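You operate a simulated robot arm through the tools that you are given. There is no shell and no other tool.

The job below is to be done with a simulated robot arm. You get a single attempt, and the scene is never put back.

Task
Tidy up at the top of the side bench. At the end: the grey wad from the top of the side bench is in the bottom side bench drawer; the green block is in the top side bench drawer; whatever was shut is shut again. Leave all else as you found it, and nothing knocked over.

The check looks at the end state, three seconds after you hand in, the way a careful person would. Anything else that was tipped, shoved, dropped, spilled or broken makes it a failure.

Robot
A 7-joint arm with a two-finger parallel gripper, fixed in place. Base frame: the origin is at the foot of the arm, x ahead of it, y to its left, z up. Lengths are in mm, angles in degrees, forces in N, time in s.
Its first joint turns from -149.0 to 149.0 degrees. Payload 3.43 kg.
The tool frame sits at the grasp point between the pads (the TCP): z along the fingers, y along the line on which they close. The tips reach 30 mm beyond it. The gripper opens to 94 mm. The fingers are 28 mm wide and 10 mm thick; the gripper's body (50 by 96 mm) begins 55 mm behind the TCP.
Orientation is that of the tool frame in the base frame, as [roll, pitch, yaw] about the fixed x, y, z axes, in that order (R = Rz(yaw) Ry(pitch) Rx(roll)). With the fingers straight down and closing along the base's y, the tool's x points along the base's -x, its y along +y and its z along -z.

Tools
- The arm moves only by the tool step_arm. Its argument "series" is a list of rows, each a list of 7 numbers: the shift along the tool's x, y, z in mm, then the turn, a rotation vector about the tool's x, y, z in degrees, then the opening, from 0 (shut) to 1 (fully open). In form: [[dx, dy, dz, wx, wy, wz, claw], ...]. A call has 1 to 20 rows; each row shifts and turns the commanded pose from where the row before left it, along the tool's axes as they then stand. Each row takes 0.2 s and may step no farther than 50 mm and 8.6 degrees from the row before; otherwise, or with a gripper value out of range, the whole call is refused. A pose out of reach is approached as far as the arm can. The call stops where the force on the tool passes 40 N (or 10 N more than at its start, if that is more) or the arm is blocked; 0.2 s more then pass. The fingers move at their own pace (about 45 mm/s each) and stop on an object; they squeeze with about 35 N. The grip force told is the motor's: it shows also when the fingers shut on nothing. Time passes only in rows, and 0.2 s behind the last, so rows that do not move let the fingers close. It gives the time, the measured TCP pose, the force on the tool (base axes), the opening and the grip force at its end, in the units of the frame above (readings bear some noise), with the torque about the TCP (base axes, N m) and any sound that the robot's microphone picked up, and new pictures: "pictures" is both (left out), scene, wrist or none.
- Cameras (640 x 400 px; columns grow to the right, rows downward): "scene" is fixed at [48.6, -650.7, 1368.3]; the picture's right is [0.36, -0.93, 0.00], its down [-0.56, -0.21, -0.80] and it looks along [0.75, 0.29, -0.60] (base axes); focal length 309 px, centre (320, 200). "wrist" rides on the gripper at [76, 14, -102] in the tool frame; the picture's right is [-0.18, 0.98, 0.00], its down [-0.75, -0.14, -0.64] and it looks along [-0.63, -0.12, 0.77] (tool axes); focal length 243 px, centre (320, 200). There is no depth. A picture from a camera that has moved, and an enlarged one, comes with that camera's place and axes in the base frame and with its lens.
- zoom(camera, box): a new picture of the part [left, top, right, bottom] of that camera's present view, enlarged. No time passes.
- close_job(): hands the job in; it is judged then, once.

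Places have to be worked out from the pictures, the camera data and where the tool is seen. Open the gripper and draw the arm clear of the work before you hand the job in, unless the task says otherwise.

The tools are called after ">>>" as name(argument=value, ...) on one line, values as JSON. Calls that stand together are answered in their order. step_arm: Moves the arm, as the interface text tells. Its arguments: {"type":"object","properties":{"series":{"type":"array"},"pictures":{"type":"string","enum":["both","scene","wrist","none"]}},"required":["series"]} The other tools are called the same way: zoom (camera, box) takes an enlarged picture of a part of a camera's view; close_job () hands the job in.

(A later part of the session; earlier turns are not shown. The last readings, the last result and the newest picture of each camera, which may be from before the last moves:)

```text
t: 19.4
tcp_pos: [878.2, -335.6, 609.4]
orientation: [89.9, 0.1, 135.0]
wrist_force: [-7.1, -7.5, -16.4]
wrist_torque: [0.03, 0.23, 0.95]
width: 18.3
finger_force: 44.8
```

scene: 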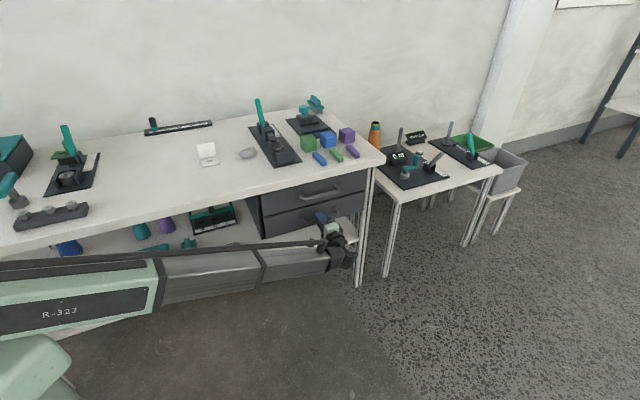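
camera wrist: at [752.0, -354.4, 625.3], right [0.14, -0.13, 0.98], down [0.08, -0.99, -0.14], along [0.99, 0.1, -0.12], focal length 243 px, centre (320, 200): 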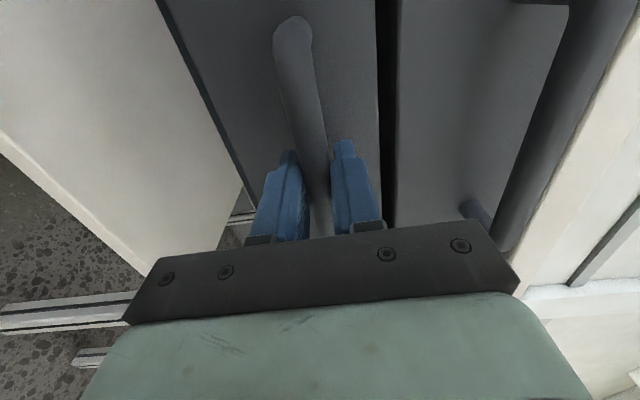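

The load is halving, so I'll ease a little more and start a slow pull.

>>> step_arm(series=[[0, -3, 0, 0, 0, 0, 0], [0, 0, -8, 0, 0, 0, 0], [0, 0, -10, 0, 0, 0, 0], [0, 0, -15, 0, 0, 0, 0], [0, 0, -15, 0, 0, 0, 0], [0, 0, 0, 0, 0, 0, 0]])

```text
t: 20.8
tcp_pos: [843.6, -370.8, 609.8]
orientation: [89.7, 0.1, 134.8]
wrist_force: [8.8, -9.9, 30.0]
wrist_torque: [0.2, 0.02, 1.05]
width: 15.6
finger_force: 44.5
camera wrist: at [716.9, -388.9, 623.6], right [0.12, -0.13, 0.98], down [0.08, -0.99, -0.14], along [0.99, 0.09, -0.11], focal length 243 px, centre (320, 200)
```

scene: 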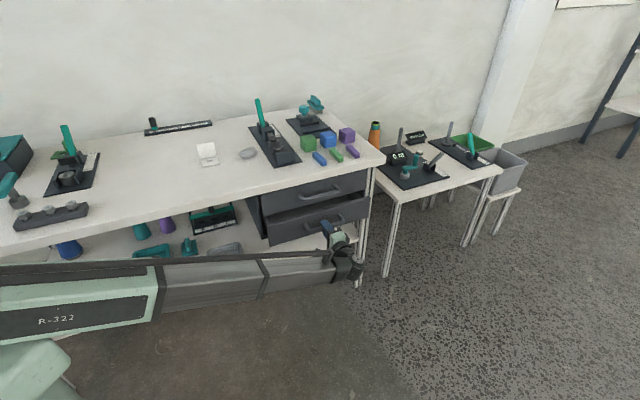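
wrist: 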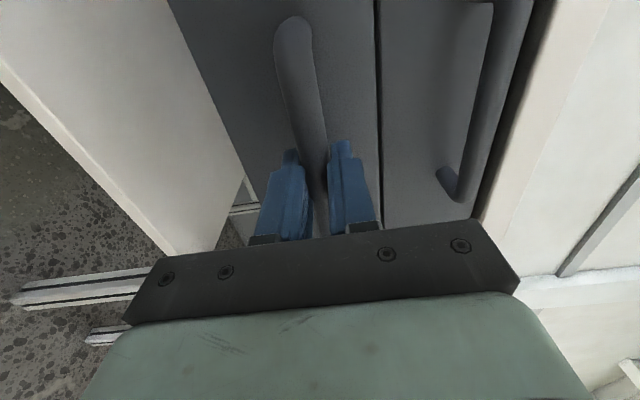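

The drawer is sliding open. The vertical load has now flipped sign, so I'll raise 3 mm and keep pulling.

>>> step_arm(series=[[0, 3, 0, 0, 0, 0, 0], [0, 0, -15, 0, 0, 0, 0], [0, 0, -20, 0, 0, 0, 0], [0, 0, -20, 0, 0, 0, 0], [0, 0, -20, 0, 0, 0, 0], [0, 0, -20, 0, 0, 0, 0], [0, 0, 0, 0, 0, 0, 0]])

```text
t: 22.4
tcp_pos: [776.6, -437.5, 610.2]
orientation: [89.9, -0.1, 135.1]
wrist_force: [-9.8, 9.5, 6.4]
wrist_torque: [0.07, -0.03, -1.03]
width: 15.7
finger_force: 44.3
camera wrist: at [650.9, -455.9, 624.5], right [0.13, -0.13, 0.98], down [0.08, -0.99, -0.14], along [0.99, 0.1, -0.12], focal length 243 px, centre (320, 200)
```

scene: 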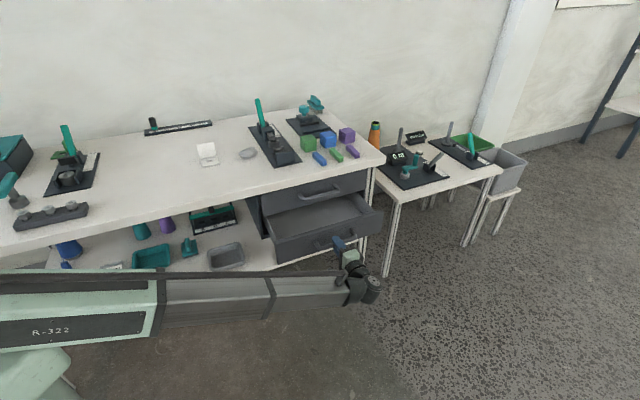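
wrist: 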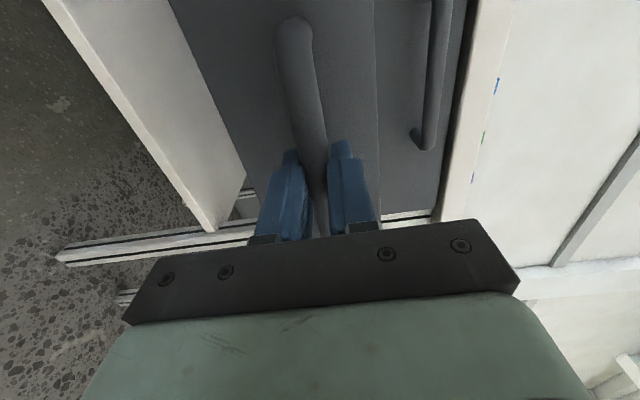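

The drawer is now open about 143 mm and moving freely. I'll pull another 80 mm, and the force limit will stop me at the end stop.

>>> step_arm(series=[[0, 0, -20, 0, 0, 0, 0], [0, 0, -20, 0, 0, 0, 0], [0, 0, -20, 0, 0, 0, 0], [0, 0, -20, 0, 0, 0, 0], [0, 0, 0, 0, 0, 0, 0]])

>>> zoom(camera="scene", box=[240, 150, 400, 300])

```text
t: 23.6
tcp_pos: [720.5, -494.0, 609.4]
orientation: [90.0, 0.1, 135.0]
wrist_force: [-14.1, 13.1, 6.6]
wrist_torque: [0.04, -0.01, 0.76]
width: 15.8
finger_force: 45.3
camera wrist: at [594.1, -512.6, 624.4], right [0.13, -0.13, 0.98], down [0.08, -0.99, -0.14], along [0.99, 0.1, -0.12], focal length 243 px, centre (320, 200)
```

scene: 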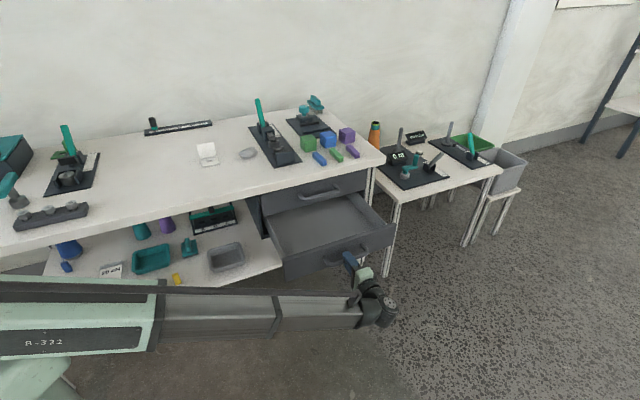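
wrist: 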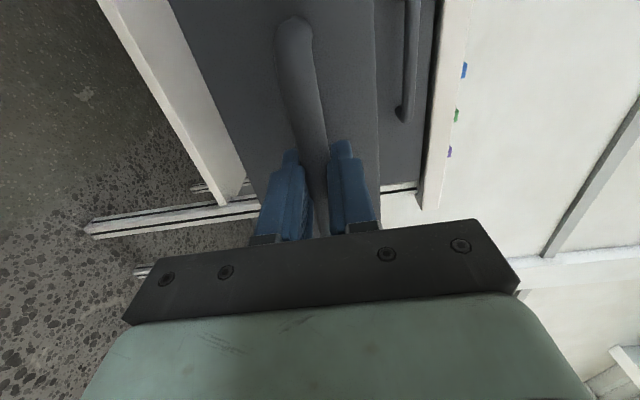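

```text
2.67 times, centred on (320, 225) of scene
camera zoom: at [48.6, -650.7, 1368.3], right [0.36, -0.93, 0.0], down [-0.56, -0.21, -0.8], along [0.75, 0.29, -0.6], focal length 823 px, centre (320, 133)
```

zoom: 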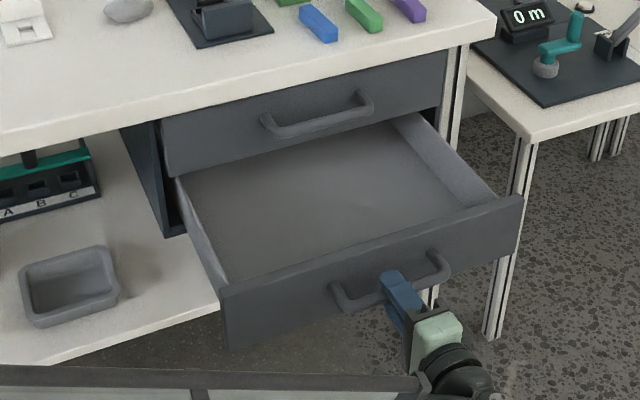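

The drawer is open about 220 mm and is empty. I'll release the handle, back straight out, and rise clear.

>>> step_arm(series=[[0, 0, 0, 0, 0, 0, 0.6], [0, 0, 0, 0, 0, 0, 0.6], [0, 0, 0, 0, 0, 0, 0.6], [0, 0, -30, 0, 0, 0, 0.6], [0, 0, -40, 0, 0, 0, 0.6], [0, 45, 0, 0, 0, 0, 0.6], [0, 45, 0, 0, 0, 0, 0.6], [0, 45, 0, 0, 0, 0, 0.6], [0, 45, 0, 0, 0, 0, 0.6], [0, 45, 0, 0, 0, 0, 0.6], [0, 45, 0, 0, 0, 0, 0.6], [0, 45, 0, 0, 0, 0, 0.6], [0, 45, 0, 0, 0, 0, 0.6], [0, 45, 0, 0, 0, 0, 0.6], [0, 0, 0, 0, 0, 0, 0.6]])

```text
t: 26.8
tcp_pos: [669.1, -543.3, 1015.8]
orientation: [90.0, 0.0, 135.0]
wrist_force: [0.4, 1.1, 0.1]
wrist_torque: [-0.02, 0.02, 0.0]
width: 56.1
finger_force: 0.1
camera wrist: at [543.2, -562.4, 1029.9], right [0.13, -0.13, 0.98], down [0.08, -0.99, -0.14], along [0.99, 0.1, -0.12], focal length 243 px, centre (320, 200)
```

scene: 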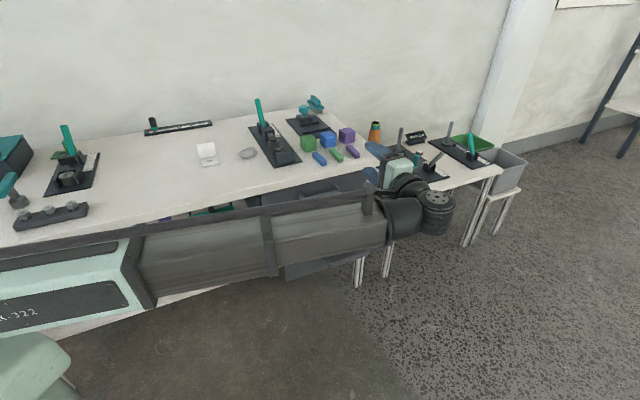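
wrist: 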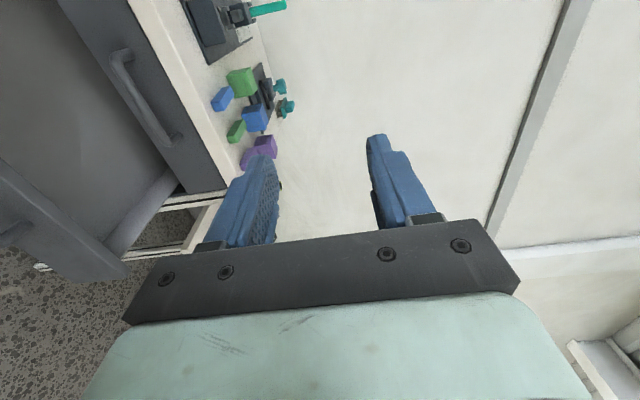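

Now I'll turn the tool back to pointing down and travel over to the left of the wad, so the wrist camera can look at it.

>>> step_arm(series=[[0, 0, 0, 8.5, 0, 0, 0.6], [0, 0, 0, 8.5, 0, 0, 0.6], [0, 0, 0, 8.5, 0, 0, 0.6], [0, 0, 0, 8.5, 0, 0, 0.6], [0, 0, 0, 8.5, 0, 0, 0.6], [0, 0, 0, 8.5, 0, 0, 0.6], [0, 0, 0, 8.5, 0, 0, 0.6], [0, 0, 0, 8.5, 0, 0, 0.6], [0, 0, 0, 8.5, 0, 0, 0.6], [0, 0, 0, 8.5, 0, 0, 0.6], [0, 0, 0, 5, 0, 0, 0.6], [0, 0, 0, 0, 0, 0, 0.6]], pictures="none")

>>> step_arm(series=[[22.7, 38.9, 0, 0, 0, 0, 0.8], [22.7, 38.9, 0, 0, 0, 0, 0.8], [22.7, 38.9, 0, 0, 0, 0, 0.8], [22.7, 38.9, 0, 0, 0, 0, 0.8], [22.7, 38.9, 0, 0, 0, 0, 0.8], [22.7, 38.9, 0, 0, 0, 0, 0.8], [22.7, 38.9, 0, 0, 0, 0, 0.8], [22.7, 38.9, 0, 0, 0, 0, 0.8], [22.7, 38.9, 0, 0, 0, 0, 0.8], [22.7, 38.9, 0, 0, 0, 0, 0.8], [22.7, 38.9, 0, 0, 0, 0, 0.8], [22.7, 38.9, 0, 0, 0, 0, 0.8], [22.7, 38.9, 0, 0, 0, 0, 0.8], [22.7, 38.9, 0, 0, 0, 0, 0.8], [22.7, 38.9, 0, 0, 0, 0, 0.8], [0, 0, 0, 0, 0, 0, 0.8]])

```text
t: 29.4
tcp_pos: [670.4, -542.6, 1013.5]
orientation: [-179.8, -0.1, 135.0]
wrist_force: [1.0, -0.2, 0.9]
wrist_torque: [0.0, 0.0, -0.02]
width: 56.3
finger_force: 0.0
```

```text
t: 32.8
tcp_pos: [840.0, 110.4, 1016.0]
orientation: [-179.9, 0.1, 135.0]
wrist_force: [0.8, -0.2, 0.1]
wrist_torque: [0.02, 0.04, 0.05]
width: 75.3
finger_force: 0.0
camera wrist: at [797.1, 175.8, 1118.5], right [0.83, 0.56, 0.0], down [0.43, -0.63, 0.64], along [0.36, -0.53, -0.77], focal length 243 px, centre (320, 200)
```

scene: 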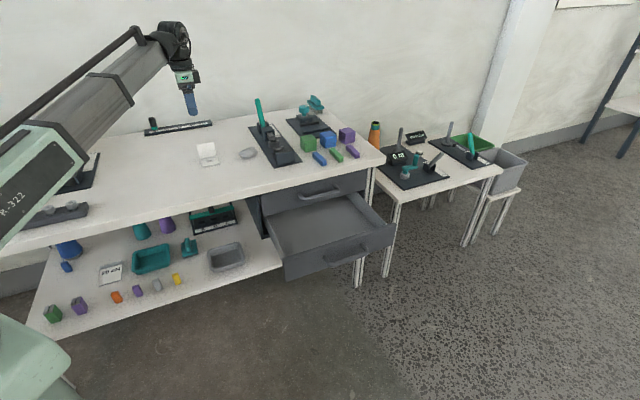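
wrist: 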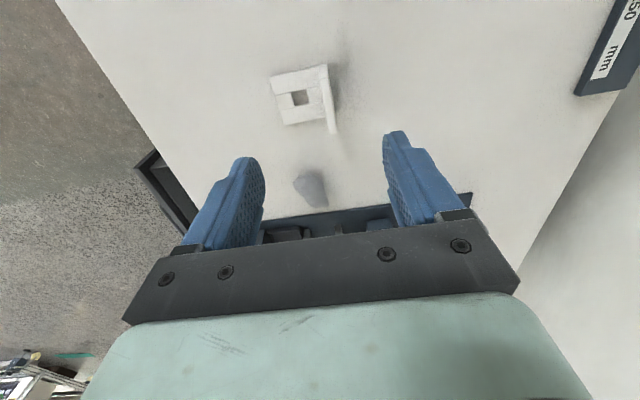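

>>> zoom(camera="wrist", box=[270, 155, 370, 220])

>>> zoom(camera="scene", box=[225, 135, 275, 170])

```text
6.15 times, centred on (320, 188) of wrist
camera zoom: at [797.1, 175.8, 1118.5], right [0.83, 0.56, 0.0], down [0.43, -0.63, 0.64], along [0.36, -0.53, -0.77], focal length 1493 px, centre (320, 277)
```

zoom: 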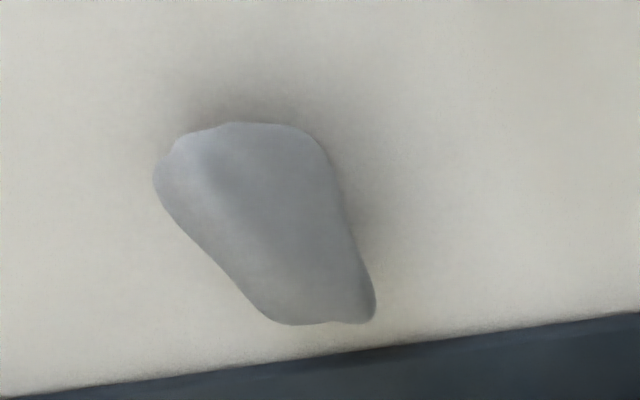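

```text
11.43 times, centred on (250, 152) of scene
camera zoom: at [48.6, -650.7, 1368.3], right [0.36, -0.93, 0.0], down [-0.56, -0.21, -0.8], along [0.75, 0.29, -0.6], focal length 3529 px, centre (1120, 743)
```

zoom: 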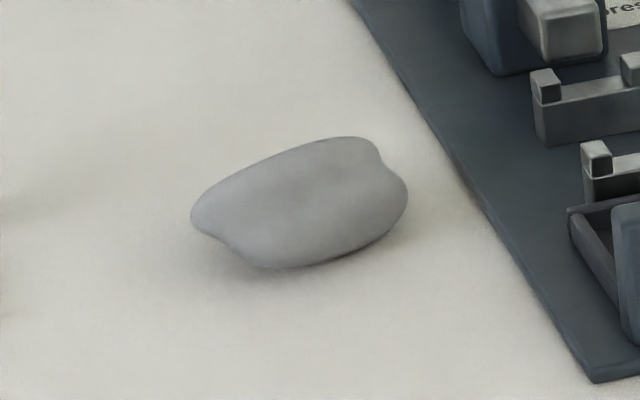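

From this view the wad is centred near (928,-28), long axis at about -30°, roughly 68 by 36 mm. I'll move above it, yaw 15° so the fingers close across its narrow side, and come down to z≈870.

>>> step_arm(series=[[-40, -8.85, 0, 0, 0, 0, 0.8], [-40, -8.85, 0, 0, 0, 0, 0.8], [-40, -8.85, 0, 0, 0, 0, 0.8], [-40, -8.85, 0, 0, 0, 0, 0.8], [0, 0, 0, 0, 0, -7.5, 0.8], [0, 0, 0, 0, 0, -7.5, 0.8], [0, 0, 36, 0, 0, 0, 0.8], [0, 0, 36, 0, 0, 0, 0.8], [0, 0, 36, 0, 0, 0, 0.8], [0, 0, 36, 0, 0, 0, 0.8], [0, 0, 0, 0, 0, 0, 0.8]])

>>> zoom(camera="scene", box=[200, 90, 320, 175])

>>> zoom(camera="wrist", box=[200, 120, 440, 260])

```text
t: 35.2
tcp_pos: [930.3, -24.6, 870.5]
orientation: [180.0, 0.0, 150.0]
wrist_force: [-0.6, 0.0, 0.0]
wrist_torque: [0.01, 0.04, 0.0]
width: 75.1
finger_force: 0.2
camera wrist: at [871.5, 25.5, 972.9], right [0.65, 0.76, 0.0], down [0.58, -0.5, 0.64], along [0.49, -0.42, -0.77], focal length 243 px, centre (320, 200)
```

scene: 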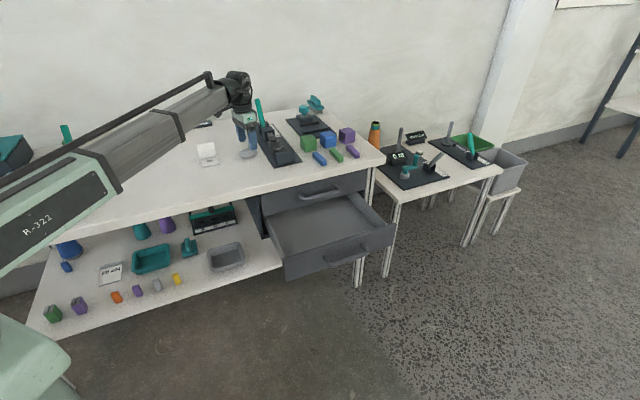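
wrist: 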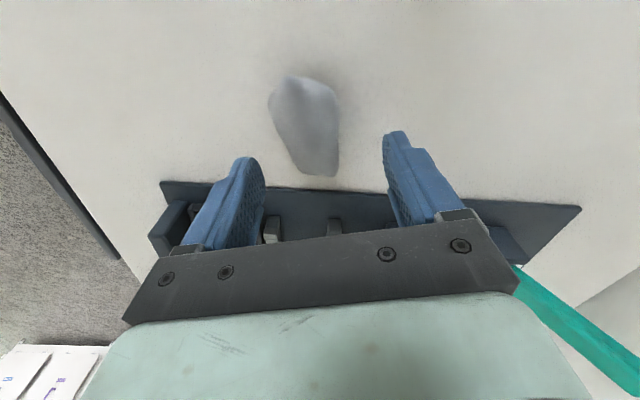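

```text
4.71 times, centred on (260, 132) of scene
camera zoom: at [48.6, -650.7, 1368.3], right [0.36, -0.93, 0.0], down [-0.56, -0.21, -0.8], along [0.75, 0.29, -0.6], focal length 1453 px, centre (602, 518)
```

zoom: 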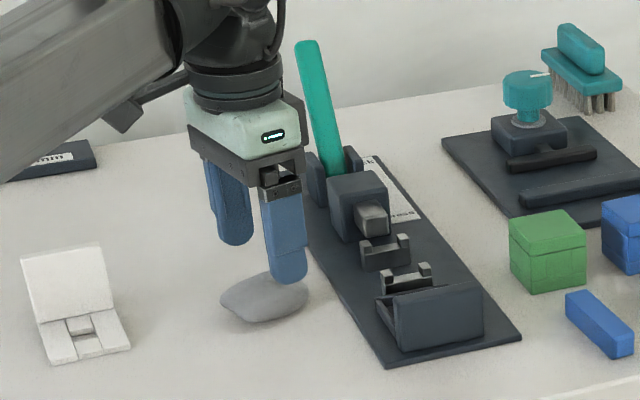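

```text
2.67 times, centred on (320, 190) of wrist
camera zoom: at [871.5, 25.5, 972.9], right [0.65, 0.76, 0.0], down [0.58, -0.5, 0.64], along [0.49, -0.42, -0.77], focal length 647 px, centre (320, 227)
```

zoom: 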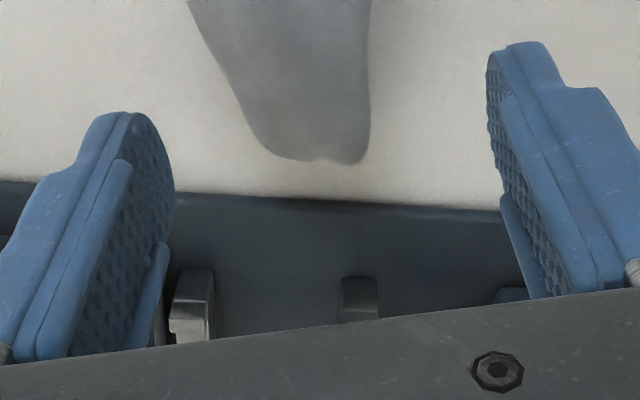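

The wad's centre comes out at about (925,-27), so I'll shift a few mm and come down to z≈830.

>>> step_arm(series=[[2, -4, 0, 0, 0, 0, 0.8], [0, 0, 15, 0, 0, 0, 0.8], [0, 0, 15, 0, 0, 0, 0.8], [0, 0, 10, 0, 0, 0, 0.8], [0, 0, 0, 0, 0, 0, 0.8]])

>>> zoom(camera="scene", box=[200, 90, 320, 175])

```text
t: 36.4
tcp_pos: [927.9, -29.4, 831.6]
orientation: [180.0, 0.0, 150.0]
wrist_force: [-1.0, -0.1, -0.4]
wrist_torque: [0.0, 0.01, 0.01]
width: 75.1
finger_force: 0.1
camera wrist: at [868.9, 21.2, 934.8], right [0.65, 0.76, 0.0], down [0.58, -0.5, 0.64], along [0.49, -0.42, -0.77], focal length 243 px, centre (320, 200)
```

scene: 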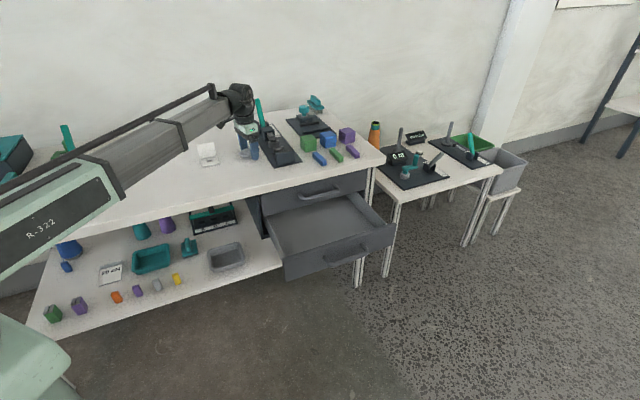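
wrist: 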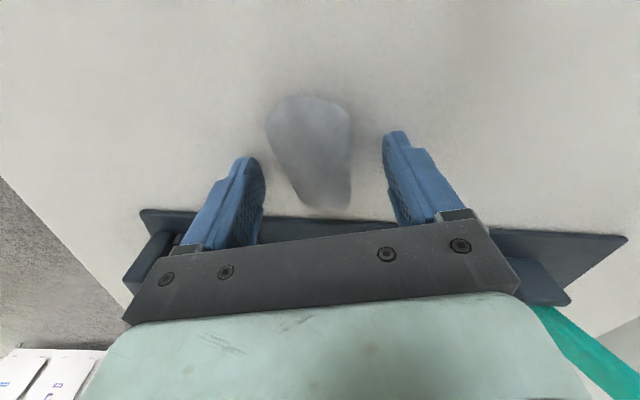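

```text
4.71 times, centred on (260, 132) of scene
camera zoom: at [48.6, -650.7, 1368.3], right [0.36, -0.93, 0.0], down [-0.56, -0.21, -0.8], along [0.75, 0.29, -0.6], focal length 1453 px, centre (602, 518)
```

zoom: 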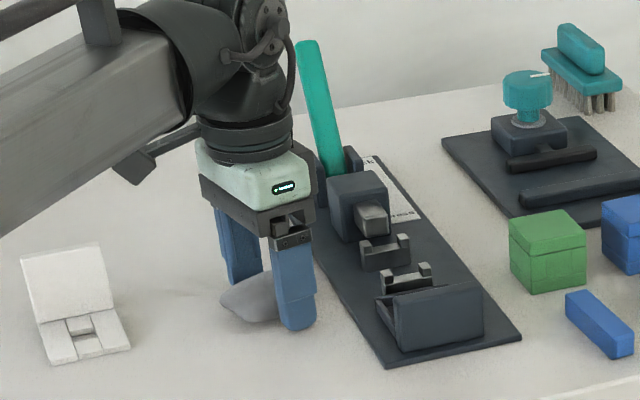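

The fingers straddle the wad near the table. I'll go 3 mm lower and close.

>>> step_arm(series=[[0, 0, 3, 0, 0, 0, 0.8], [0, 0, 0, 0, 0, 0, 0], [0, 0, 0, 0, 0, 0, 0], [0, 0, 0, 0, 0, 0, 0], [0, 0, 0, 0, 0, 0, 0], [0, 0, 0, 0, 0, 0, 0], [0, 0, 0, 0, 0, 0, 0]])

```text
t: 38.0
tcp_pos: [927.6, -30.6, 829.8]
orientation: [-180.0, 0.1, 150.1]
wrist_force: [-0.1, -4.1, 21.7]
wrist_torque: [-0.02, 0.28, 0.01]
width: 47.6
finger_force: 34.6
camera wrist: at [868.6, 20.5, 932.6], right [0.65, 0.76, 0.0], down [0.58, -0.5, 0.64], along [0.49, -0.42, -0.77], focal length 243 px, centre (320, 200)
```

scene: 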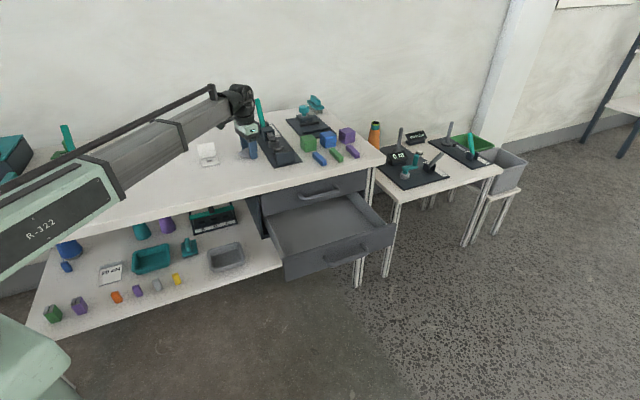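
wrist: 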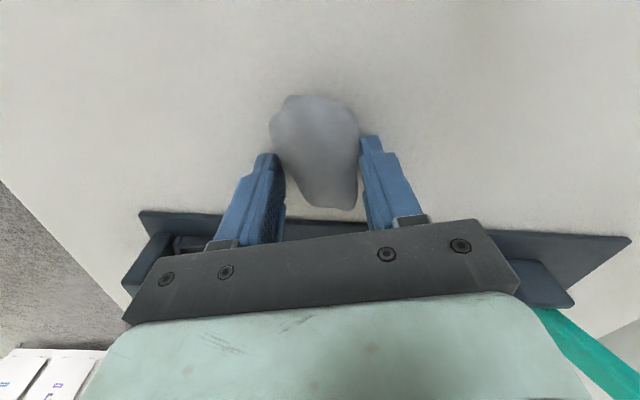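

Gripped at 47.6 mm; the fingertips touched the table, so the bench top is at z≈800. I'll lift and check that it holds.

>>> step_arm(series=[[0, 0, -15, 0, 0, 0, 0], [0, 0, -30, 0, 0, 0, 0], [0, 0, -40, 0, 0, 0, 0], [0, 0, -45, 0, 0, 0, 0], [0, 0, -45, 0, 0, 0, 0], [0, 0, 0, 0, 0, 0, 0]])

```text
t: 39.4
tcp_pos: [927.3, -28.9, 1004.5]
orientation: [-180.0, 0.0, 150.0]
wrist_force: [-0.6, -0.6, 0.2]
wrist_torque: [0.02, -0.04, 0.02]
width: 47.3
finger_force: 35.0
camera wrist: at [868.4, 22.7, 1106.2], right [0.65, 0.76, 0.0], down [0.58, -0.5, 0.64], along [0.49, -0.42, -0.77], focal length 243 px, centre (320, 200)
```

scene: 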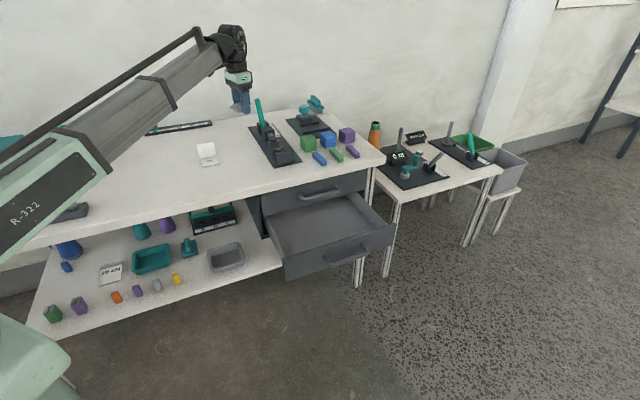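
wrist: 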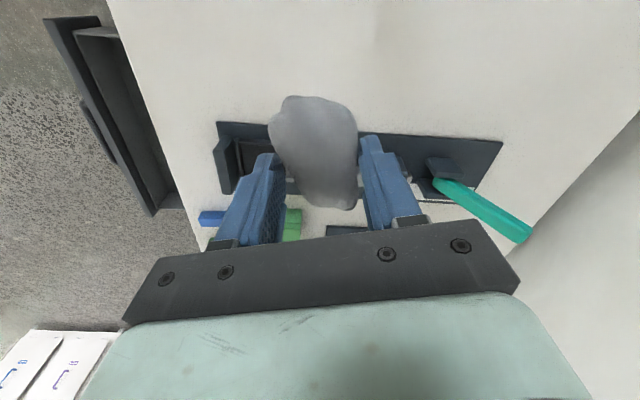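

The wad is held. I'll carry it at this height to above the open drawer, near (830,-385), and look.

>>> step_arm(series=[[-11.75, -44.6, 0, 0, 0, 0, 0], [-11.75, -44.6, 0, 0, 0, 0, 0], [-11.75, -44.6, 0, 0, 0, 0, 0], [-11.75, -44.6, 0, 0, 0, 0, 0], [-11.75, -44.6, 0, 0, 0, 0, 0], [-11.75, -44.6, 0, 0, 0, 0, 0], [-11.75, -44.6, 0, 0, 0, 0, 0], [-11.75, -44.6, 0, 0, 0, 0, 0], [0, 0, 0, 0, 0, 0, 0], [0, 0, 45, 0, 0, 0, 0], [0, 0, 45, 0, 0, 0, 0], [0, 0, 45, 0, 0, 0, 0], [0, 0, 45, 0, 0, 0, 0], [0, 0, 0, 0, 0, 0, 0]])

>>> zoom(camera="scene", box=[240, 130, 410, 290])

```text
t: 42.4
tcp_pos: [830.4, -386.4, 822.8]
orientation: [180.0, 0.1, 150.0]
wrist_force: [0.4, 0.2, -0.1]
wrist_torque: [0.0, 0.01, 0.0]
width: 47.3
finger_force: 35.2
camera wrist: at [771.3, -335.9, 924.3], right [0.65, 0.76, 0.0], down [0.58, -0.5, 0.64], along [0.49, -0.42, -0.77], focal length 243 px, centre (320, 200)
```

scene: 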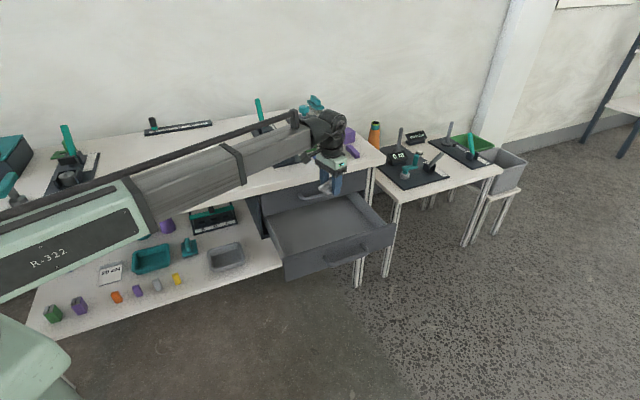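
wrist: 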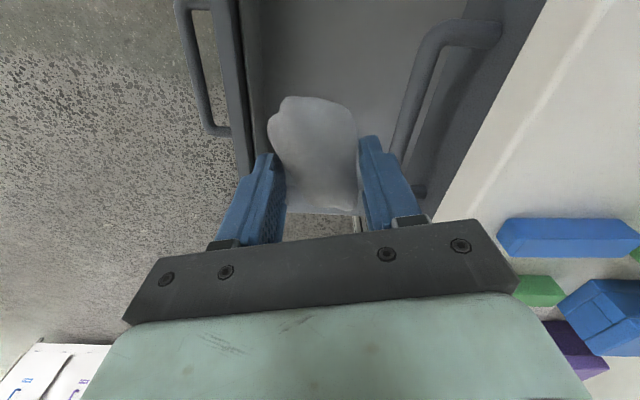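

```text
2.50 times, centred on (325, 210) of scene
camera zoom: at [48.6, -650.7, 1368.3], right [0.36, -0.93, 0.0], down [-0.56, -0.21, -0.8], along [0.75, 0.29, -0.6], focal length 772 px, centre (308, 175)
```

zoom: 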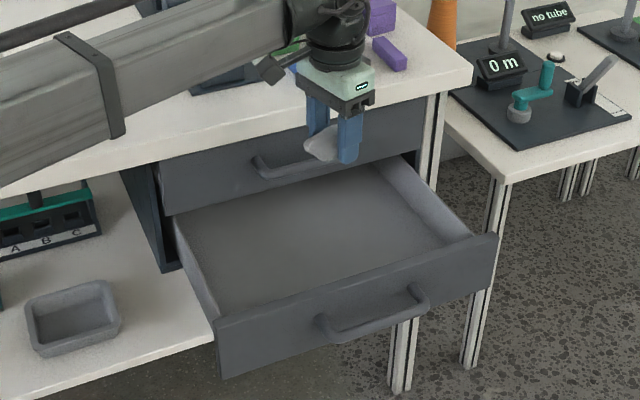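

The wad hangs over the open drawer. I'll move 25 mm toward me, for clearance from the upper handle, and go down into the drawer.

>>> step_arm(series=[[6.5, -24.1, 0, 0, 0, 0, 0], [0, 0, 40, 0, 0, 0, 0], [0, 0, 40, 0, 0, 0, 0], [0, 0, 40, 0, 0, 0, 0], [0, 0, 40, 0, 0, 0, 0], [0, 0, 0, 0, 0, 0, 0]])

>>> zoom(camera="scene", box=[240, 130, 410, 290])

```text
t: 43.8
tcp_pos: [812.6, -403.7, 661.1]
orientation: [-179.9, 0.1, 150.0]
wrist_force: [0.9, 0.2, -0.4]
wrist_torque: [0.01, 0.0, -0.04]
width: 47.3
finger_force: 35.2
camera wrist: at [753.3, -352.5, 764.8], right [0.65, 0.76, 0.0], down [0.58, -0.5, 0.64], along [0.49, -0.42, -0.77], focal length 243 px, centre (320, 200)
```

scene: 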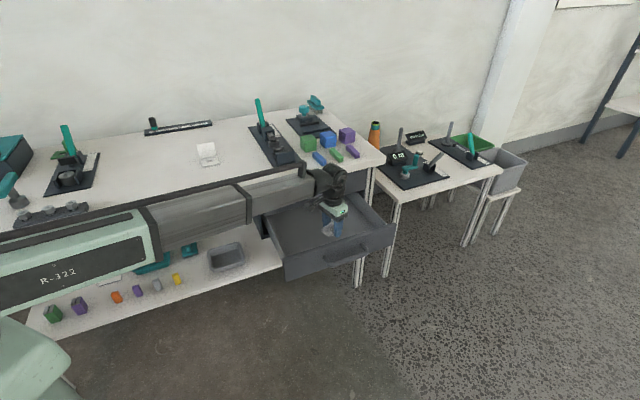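
wrist: 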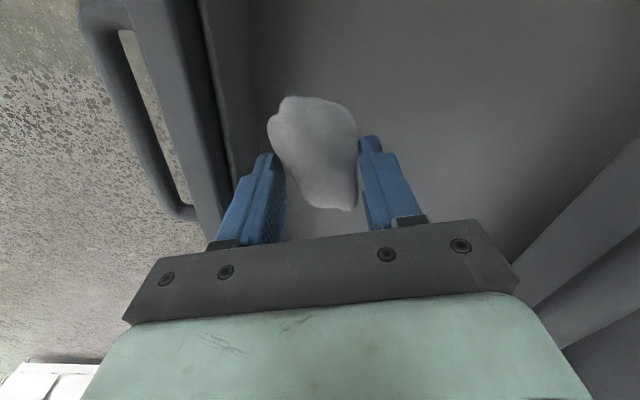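

```text
2.50 times, centred on (325, 210) of scene
camera zoom: at [48.6, -650.7, 1368.3], right [0.36, -0.93, 0.0], down [-0.56, -0.21, -0.8], along [0.75, 0.29, -0.6], focal length 772 px, centre (308, 175)
```

zoom: 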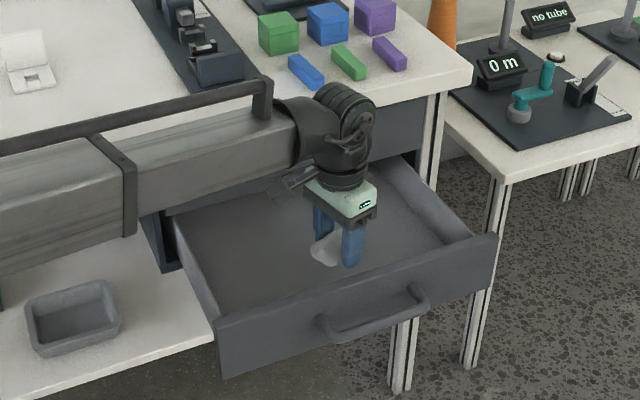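

Clear on all sides. I'll go down in small steps until the wad is close to the drawer floor.

>>> step_arm(series=[[0, 0, 10, 0, 0, 0, 0], [0, 0, 10, 0, 0, 0, 0], [0, 0, 8, 0, 0, 0, 0], [0, 0, 6, 0, 0, 0, 0], [0, 0, 0, 0, 0, 0, 0]])

>>> zoom(camera="scene", box=[290, 180, 370, 260])

```text
t: 45.0
tcp_pos: [811.7, -404.2, 629.4]
orientation: [180.0, -0.1, 150.0]
wrist_force: [-0.3, 0.2, -0.1]
wrist_torque: [0.01, 0.02, 0.01]
width: 47.3
finger_force: 35.3
camera wrist: at [754.0, -353.1, 731.9], right [0.65, 0.76, 0.0], down [0.58, -0.5, 0.64], along [0.49, -0.42, -0.77], focal length 243 px, centre (320, 200)
```

scene: 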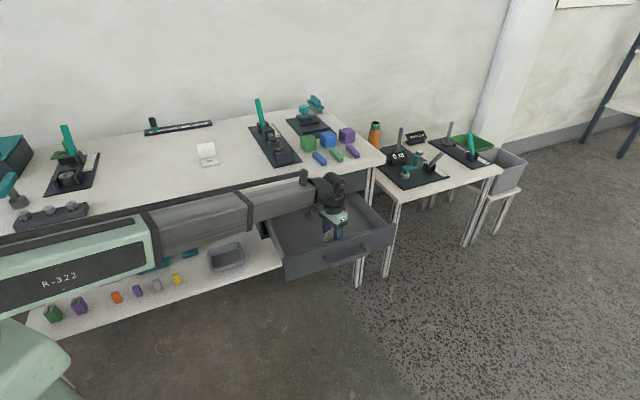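
wrist: 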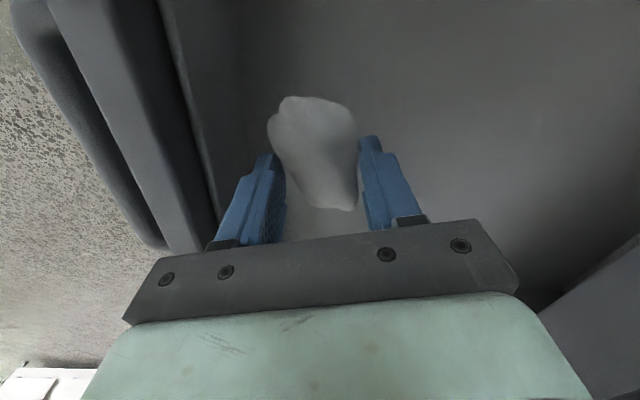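

```text
5.00 times, centred on (330, 220) of scene
camera zoom: at [48.6, -650.7, 1368.3], right [0.36, -0.93, 0.0], down [-0.56, -0.21, -0.8], along [0.75, 0.29, -0.6], focal length 1544 px, centre (270, 100)
```

zoom: 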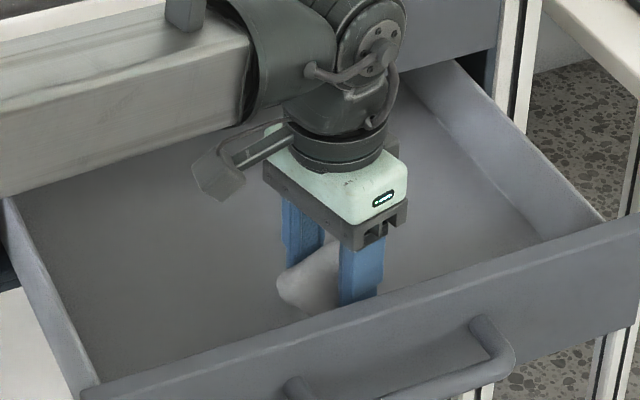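

There's no contact yet, and the wad is just above the floor. I'll keep lowering in 5 mm steps.

>>> step_arm(series=[[0, 0, 5, 0, 0, 0, 0], [0, 0, 5, 0, 0, 0, 0], [0, 0, 5, 0, 0, 0, 0], [0, 0, 0, 0, 0, 0, 0]], pictures="none")

>>> zoom(camera="scene", box=[290, 180, 370, 260])

```text
t: 46.0
tcp_pos: [812.8, -403.2, 614.8]
orientation: [179.9, 0.1, 150.0]
wrist_force: [-0.1, -0.4, -0.4]
wrist_torque: [0.02, 0.03, 0.02]
width: 47.3
finger_force: 34.6
```

```text
5.00 times, centred on (330, 220) of scene
camera zoom: at [48.6, -650.7, 1368.3], right [0.36, -0.93, 0.0], down [-0.56, -0.21, -0.8], along [0.75, 0.29, -0.6], focal length 1544 px, centre (270, 100)
```

zoom: 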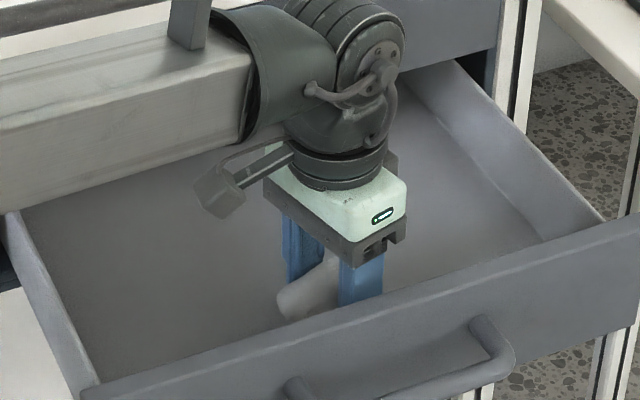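

Still no contact at z=615, so I'll continue down a little.

>>> step_arm(series=[[0, 0, 4, 0, 0, 0, 0], [0, 0, 4, 0, 0, 0, 0], [0, 0, 4, 0, 0, 0, 0], [0, 0, 0, 0, 0, 0, 0]], pictures="wrist")

```text
t: 47.0
tcp_pos: [813.0, -403.8, 600.7]
orientation: [180.0, -0.1, 150.0]
wrist_force: [-0.6, 0.7, -0.9]
wrist_torque: [0.02, 0.01, 0.01]
width: 47.4
finger_force: 34.8
camera wrist: at [754.4, -352.9, 704.1], right [0.65, 0.76, 0.0], down [0.58, -0.5, 0.64], along [0.49, -0.42, -0.77], focal length 243 px, centre (320, 200)
```

wrist: 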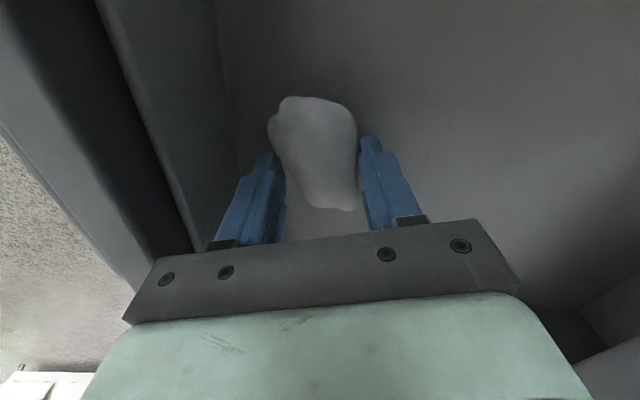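

The wad must be within a few mm of the floor. I'll step 4 mm more and open the fingers.

>>> step_arm(series=[[0, 0, 4, 0, 0, 0, 0], [0, 0, 0, 0, 0, 0, 0], [0, 0, 0, 0, 0, 0, 0.75], [0, 0, 0, 0, 0, 0, 0.75], [0, 0, 0, 0, 0, 0, 0.75]], pictures="wrist")

```text
t: 48.2
tcp_pos: [811.2, -403.2, 596.9]
orientation: [-180.0, 0.0, 150.0]
wrist_force: [-0.2, -0.2, -0.1]
wrist_torque: [-0.01, -0.01, 0.0]
width: 70.4
finger_force: 0.1
camera wrist: at [754.3, -352.7, 699.7], right [0.65, 0.76, 0.0], down [0.58, -0.5, 0.64], along [0.49, -0.42, -0.77], focal length 243 px, centre (320, 200)
```

wrist: 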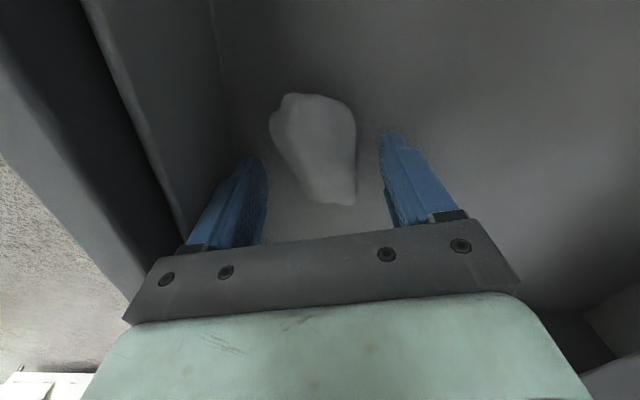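

The wad lies free on the drawer floor. I'll rise straight out, square the yaw, and back off in front of the drawer.

>>> step_arm(series=[[0, 0, -30, 0, 0, 0, 0.75], [0, 0, -45, 0, 0, 0, 0.75], [0, 0, -45, 0, 0, 0, 0.75], [0, 0, -45, 0, 0, 0, 0.75], [0, 0, -45, 0, 0, 0, 0.75], [0, 0, -45, 0, 0, 0, 0.75], [0, 0, -45, 0, 0, 0, 0.75], [0, 0, 0, 0, 0, 7.5, 0.75], [0, 0, 0, 0, 0, 7.5, 0.75], [0, -41.6, 0, 0, 0, 0, 0.75], [0, -41.6, 0, 0, 0, 0, 0.75], [0, -41.6, 0, 0, 0, 0, 0.75], [0, -41.6, 0, 0, 0, 0, 0.75], [0, -41.6, 0, 0, 0, 0, 0.75], [0, 0, 0, 0, 0, 0, 0.75]])

>>> zoom(camera="scene", box=[240, 130, 410, 290])

```text
t: 51.4
tcp_pos: [665.2, -553.1, 899.6]
orientation: [179.9, -0.1, 135.1]
wrist_force: [-0.2, 0.3, 0.1]
wrist_torque: [-0.01, -0.02, -0.01]
width: 70.6
finger_force: 0.1
camera wrist: at [621.5, -488.0, 1002.2], right [0.83, 0.56, 0.0], down [0.43, -0.63, 0.64], along [0.36, -0.53, -0.77], focal length 243 px, centre (320, 200)
```

scene: 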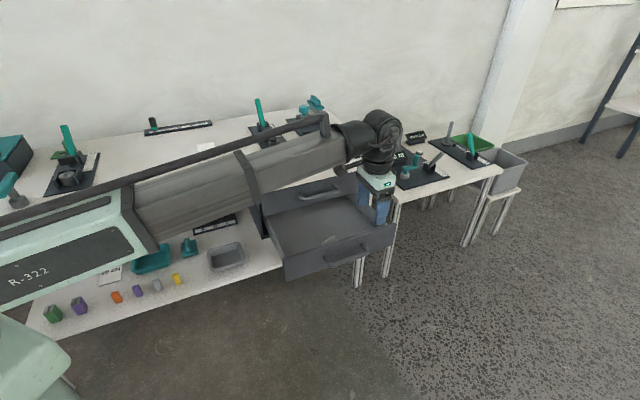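
wrist: 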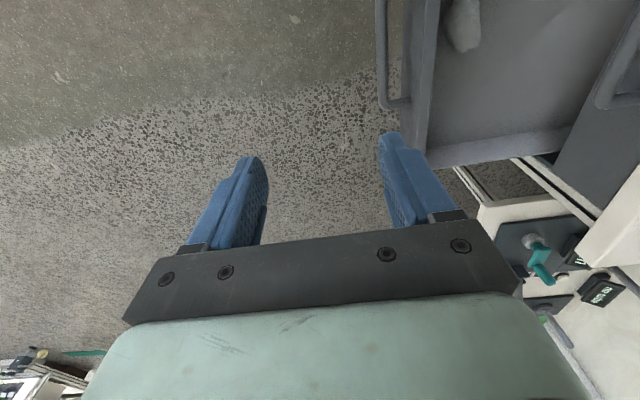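

```text
2.50 times, centred on (325, 210) of scene
camera zoom: at [48.6, -650.7, 1368.3], right [0.36, -0.93, 0.0], down [-0.56, -0.21, -0.8], along [0.75, 0.29, -0.6], focal length 772 px, centre (308, 175)
```

zoom: 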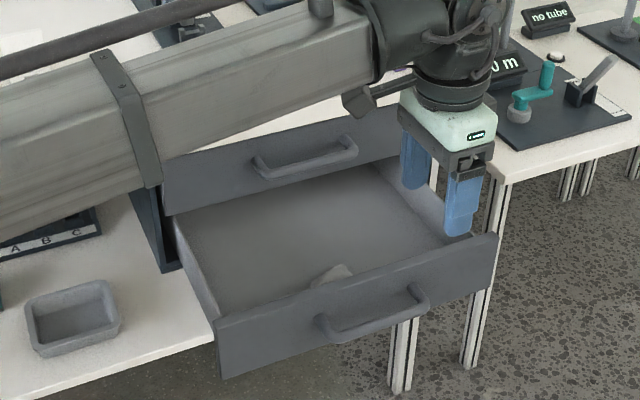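

The wad is visible inside the drawer. I'll turn horizontal again and lower to the handle's height, still well back from it.

>>> step_arm(series=[[0, 0, 0, -8.5, 0, 0, 0.6], [0, 0, 0, -8.5, 0, 0, 0.6], [0, 0, 0, -8.5, 0, 0, 0.6], [0, 0, 0, -8.5, 0, 0, 0.6], [0, 0, 0, -8.5, 0, 0, 0.6], [0, 0, 0, -8.5, 0, 0, 0.6], [0, 0, 0, -8.5, 0, 0, 0.6], [0, 0, 0, -8.5, 0, 0, 0.6], [0, 0, 0, -8.5, 0, 0, 0.6], [0, 0, 0, -8.5, 0, 0, 0.6], [0, 0, 0, -5, 0, 0, 0.6], [0, -41.5, 0, 0, 0, 0, 0.6], [0, -41.5, 0, 0, 0, 0, 0.6], [0, -41.5, 0, 0, 0, 0, 0.6], [0, -41.5, 0, 0, 0, 0, 0.6], [0, -41.5, 0, 0, 0, 0, 0.6], [0, -41.5, 0, 0, 0, 0, 0.6], [0, -41.5, 0, 0, 0, 0, 0.6], [0, 0, 0, 0, 0, 0, 0.6]])

```text
t: 55.4
tcp_pos: [666.9, -549.4, 608.3]
orientation: [89.9, 0.1, 135.1]
wrist_force: [0.8, 0.4, -0.3]
wrist_torque: [-0.01, 0.0, -0.01]
width: 56.3
finger_force: 0.0
camera wrist: at [540.0, -567.2, 622.9], right [0.13, -0.13, 0.98], down [0.08, -0.99, -0.14], along [0.99, 0.1, -0.12], focal length 243 px, centre (320, 200)
```

scene: 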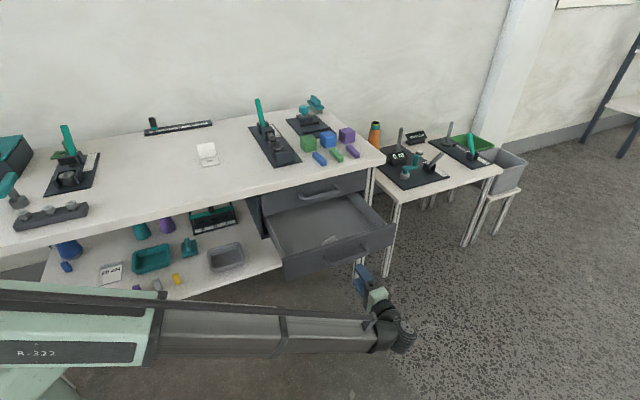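
wrist: 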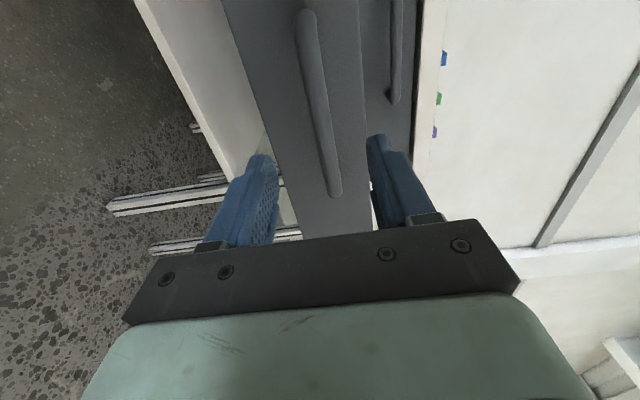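

The handle is centred between the fingers. I'll advance 77 mm, grip it, and check the readings.

>>> step_arm(series=[[0, 0, 25, 0, 0, 0, 0.6], [0, 0, 25, 0, 0, 0, 0.6], [0, 0, 20, 0, 0, 0, 0.6], [0, 0, 7, 0, 0, 0, 0.6], [0, 0, 0, 0, 0, 0, 0], [0, 0, 0, 0, 0, 0, 0], [0, 0, 0, 0, 0, 0, 0], [0, 0, 0, 0, 0, 0, 0], [0, 0, 0, 0, 0, 0, 0]])

```text
t: 57.4
tcp_pos: [719.3, -495.6, 609.2]
orientation: [90.0, 0.0, 135.1]
wrist_force: [2.9, -1.3, 12.2]
wrist_torque: [0.27, -0.02, 0.21]
width: 15.6
finger_force: 44.8
camera wrist: at [593.8, -514.6, 624.1], right [0.13, -0.13, 0.98], down [0.08, -0.99, -0.14], along [0.99, 0.1, -0.12], focal length 243 px, centre (320, 200)
```

scene: 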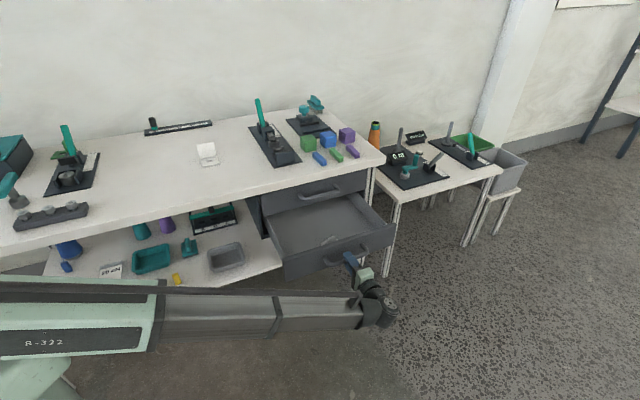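
wrist: 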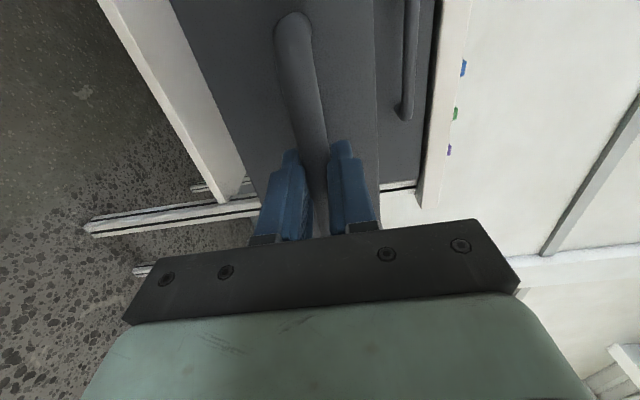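

Gripped again. I'll push the drawer in smoothly, most of the way first, slowly so the wad doesn't slide.

>>> step_arm(series=[[0, 1, 8, 0, 0, 0, 0], [0, 0, 12, 0, 0, 0, 0], [0, 0, 16, 0, 0, 0, 0], [0, 0, 18, 0, 0, 0, 0], [0, 0, 18, 0, 0, 0, 0], [0, 0, 18, 0, 0, 0, 0], [0, 0, 18, 0, 0, 0, 0], [0, 0, 18, 0, 0, 0, 0], [0, 0, 18, 0, 0, 0, 0], [0, 0, 18, 0, 0, 0, 0], [0, 0, 18, 0, 0, 0, 0], [0, 0, 12, 0, 0, 0, 0], [0, 0, 8, 0, 0, 0, 0], [0, 0, 0, 0, 0, 0, 0]])

```text
t: 60.4
tcp_pos: [861.6, -354.5, 608.3]
orientation: [89.7, 0.1, 135.0]
wrist_force: [-2.6, 1.9, 22.3]
wrist_torque: [0.28, -0.07, -0.64]
width: 15.7
finger_force: 45.3
camera wrist: at [735.0, -373.4, 624.0], right [0.13, -0.13, 0.98], down [0.08, -0.99, -0.14], along [0.99, 0.1, -0.12], focal length 243 px, centre (320, 200)
```

scene: 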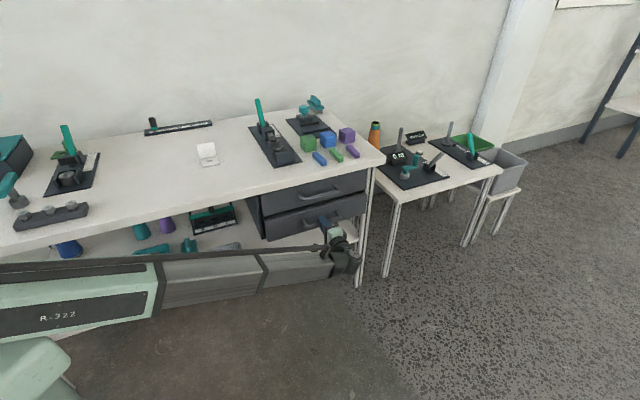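
wrist: 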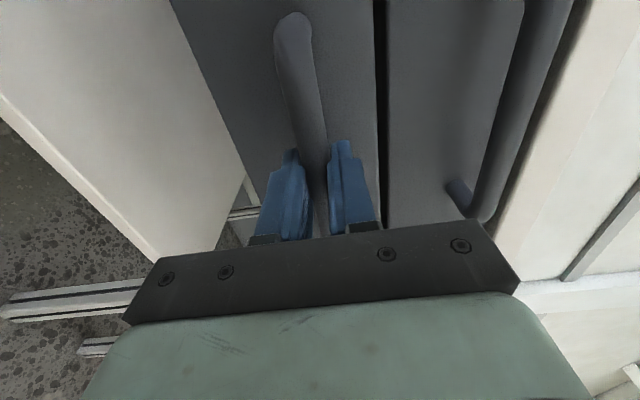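

About 24 mm remains. I'll push on gently until it seats, relieving the upward load by raising 2 mm.

>>> step_arm(series=[[0, 2, 6, 0, 0, 0, 0], [0, 0, 6, 0, 0, 0, 0], [0, 0, 5, 0, 0, 0, 0], [0, 0, 4, 0, 0, 0, 0], [0, 0, 3, 0, 0, 0, 0], [0, 0, 3, 0, 0, 0, 0], [0, 0, 0, 0, 0, 0, 0]])

>>> zoom(camera="scene", box=[250, 160, 380, 245])

```text
t: 61.7
tcp_pos: [876.1, -340.2, 610.3]
orientation: [90.1, 0.0, 134.9]
wrist_force: [-7.4, -5.7, 2.6]
wrist_torque: [0.04, 0.0, 0.1]
width: 15.8
finger_force: 45.1
stopped in row 6: the force on the tool passed its limit at 41 N (the readings are from after the stop); the commanded pose is now the measured one
camera wrist: at [749.9, -358.3, 624.6], right [0.13, -0.13, 0.98], down [0.08, -0.99, -0.14], along [0.99, 0.09, -0.12], focal length 243 px, centre (320, 200)
```

scene: 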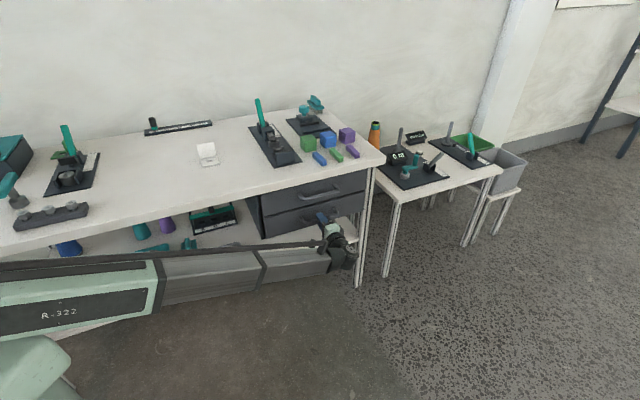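
wrist: 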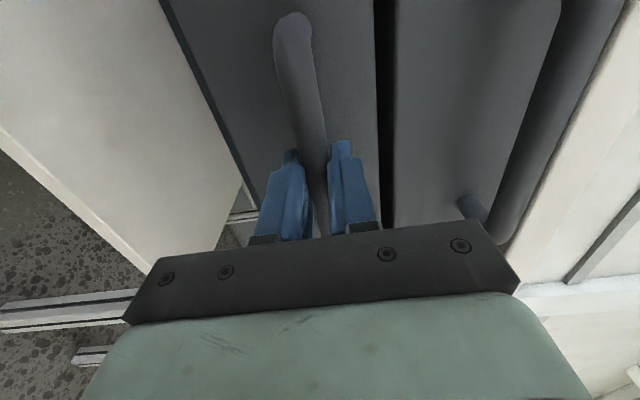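

```text
4.71 times, centred on (315, 202) of scene
camera zoom: at [48.6, -650.7, 1368.3], right [0.36, -0.93, 0.0], down [-0.56, -0.21, -0.8], along [0.75, 0.29, -0.6], focal length 1453 px, centre (344, 188)
```

zoom: 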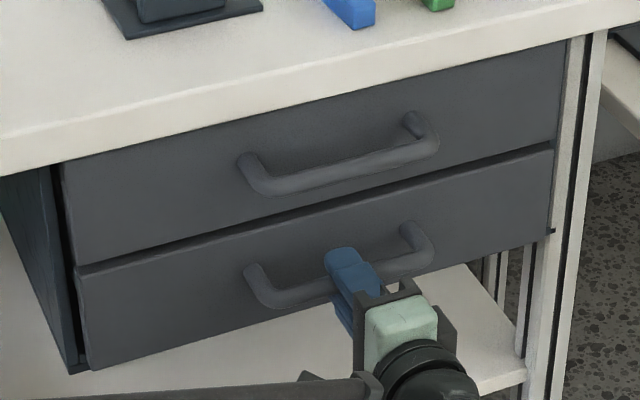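

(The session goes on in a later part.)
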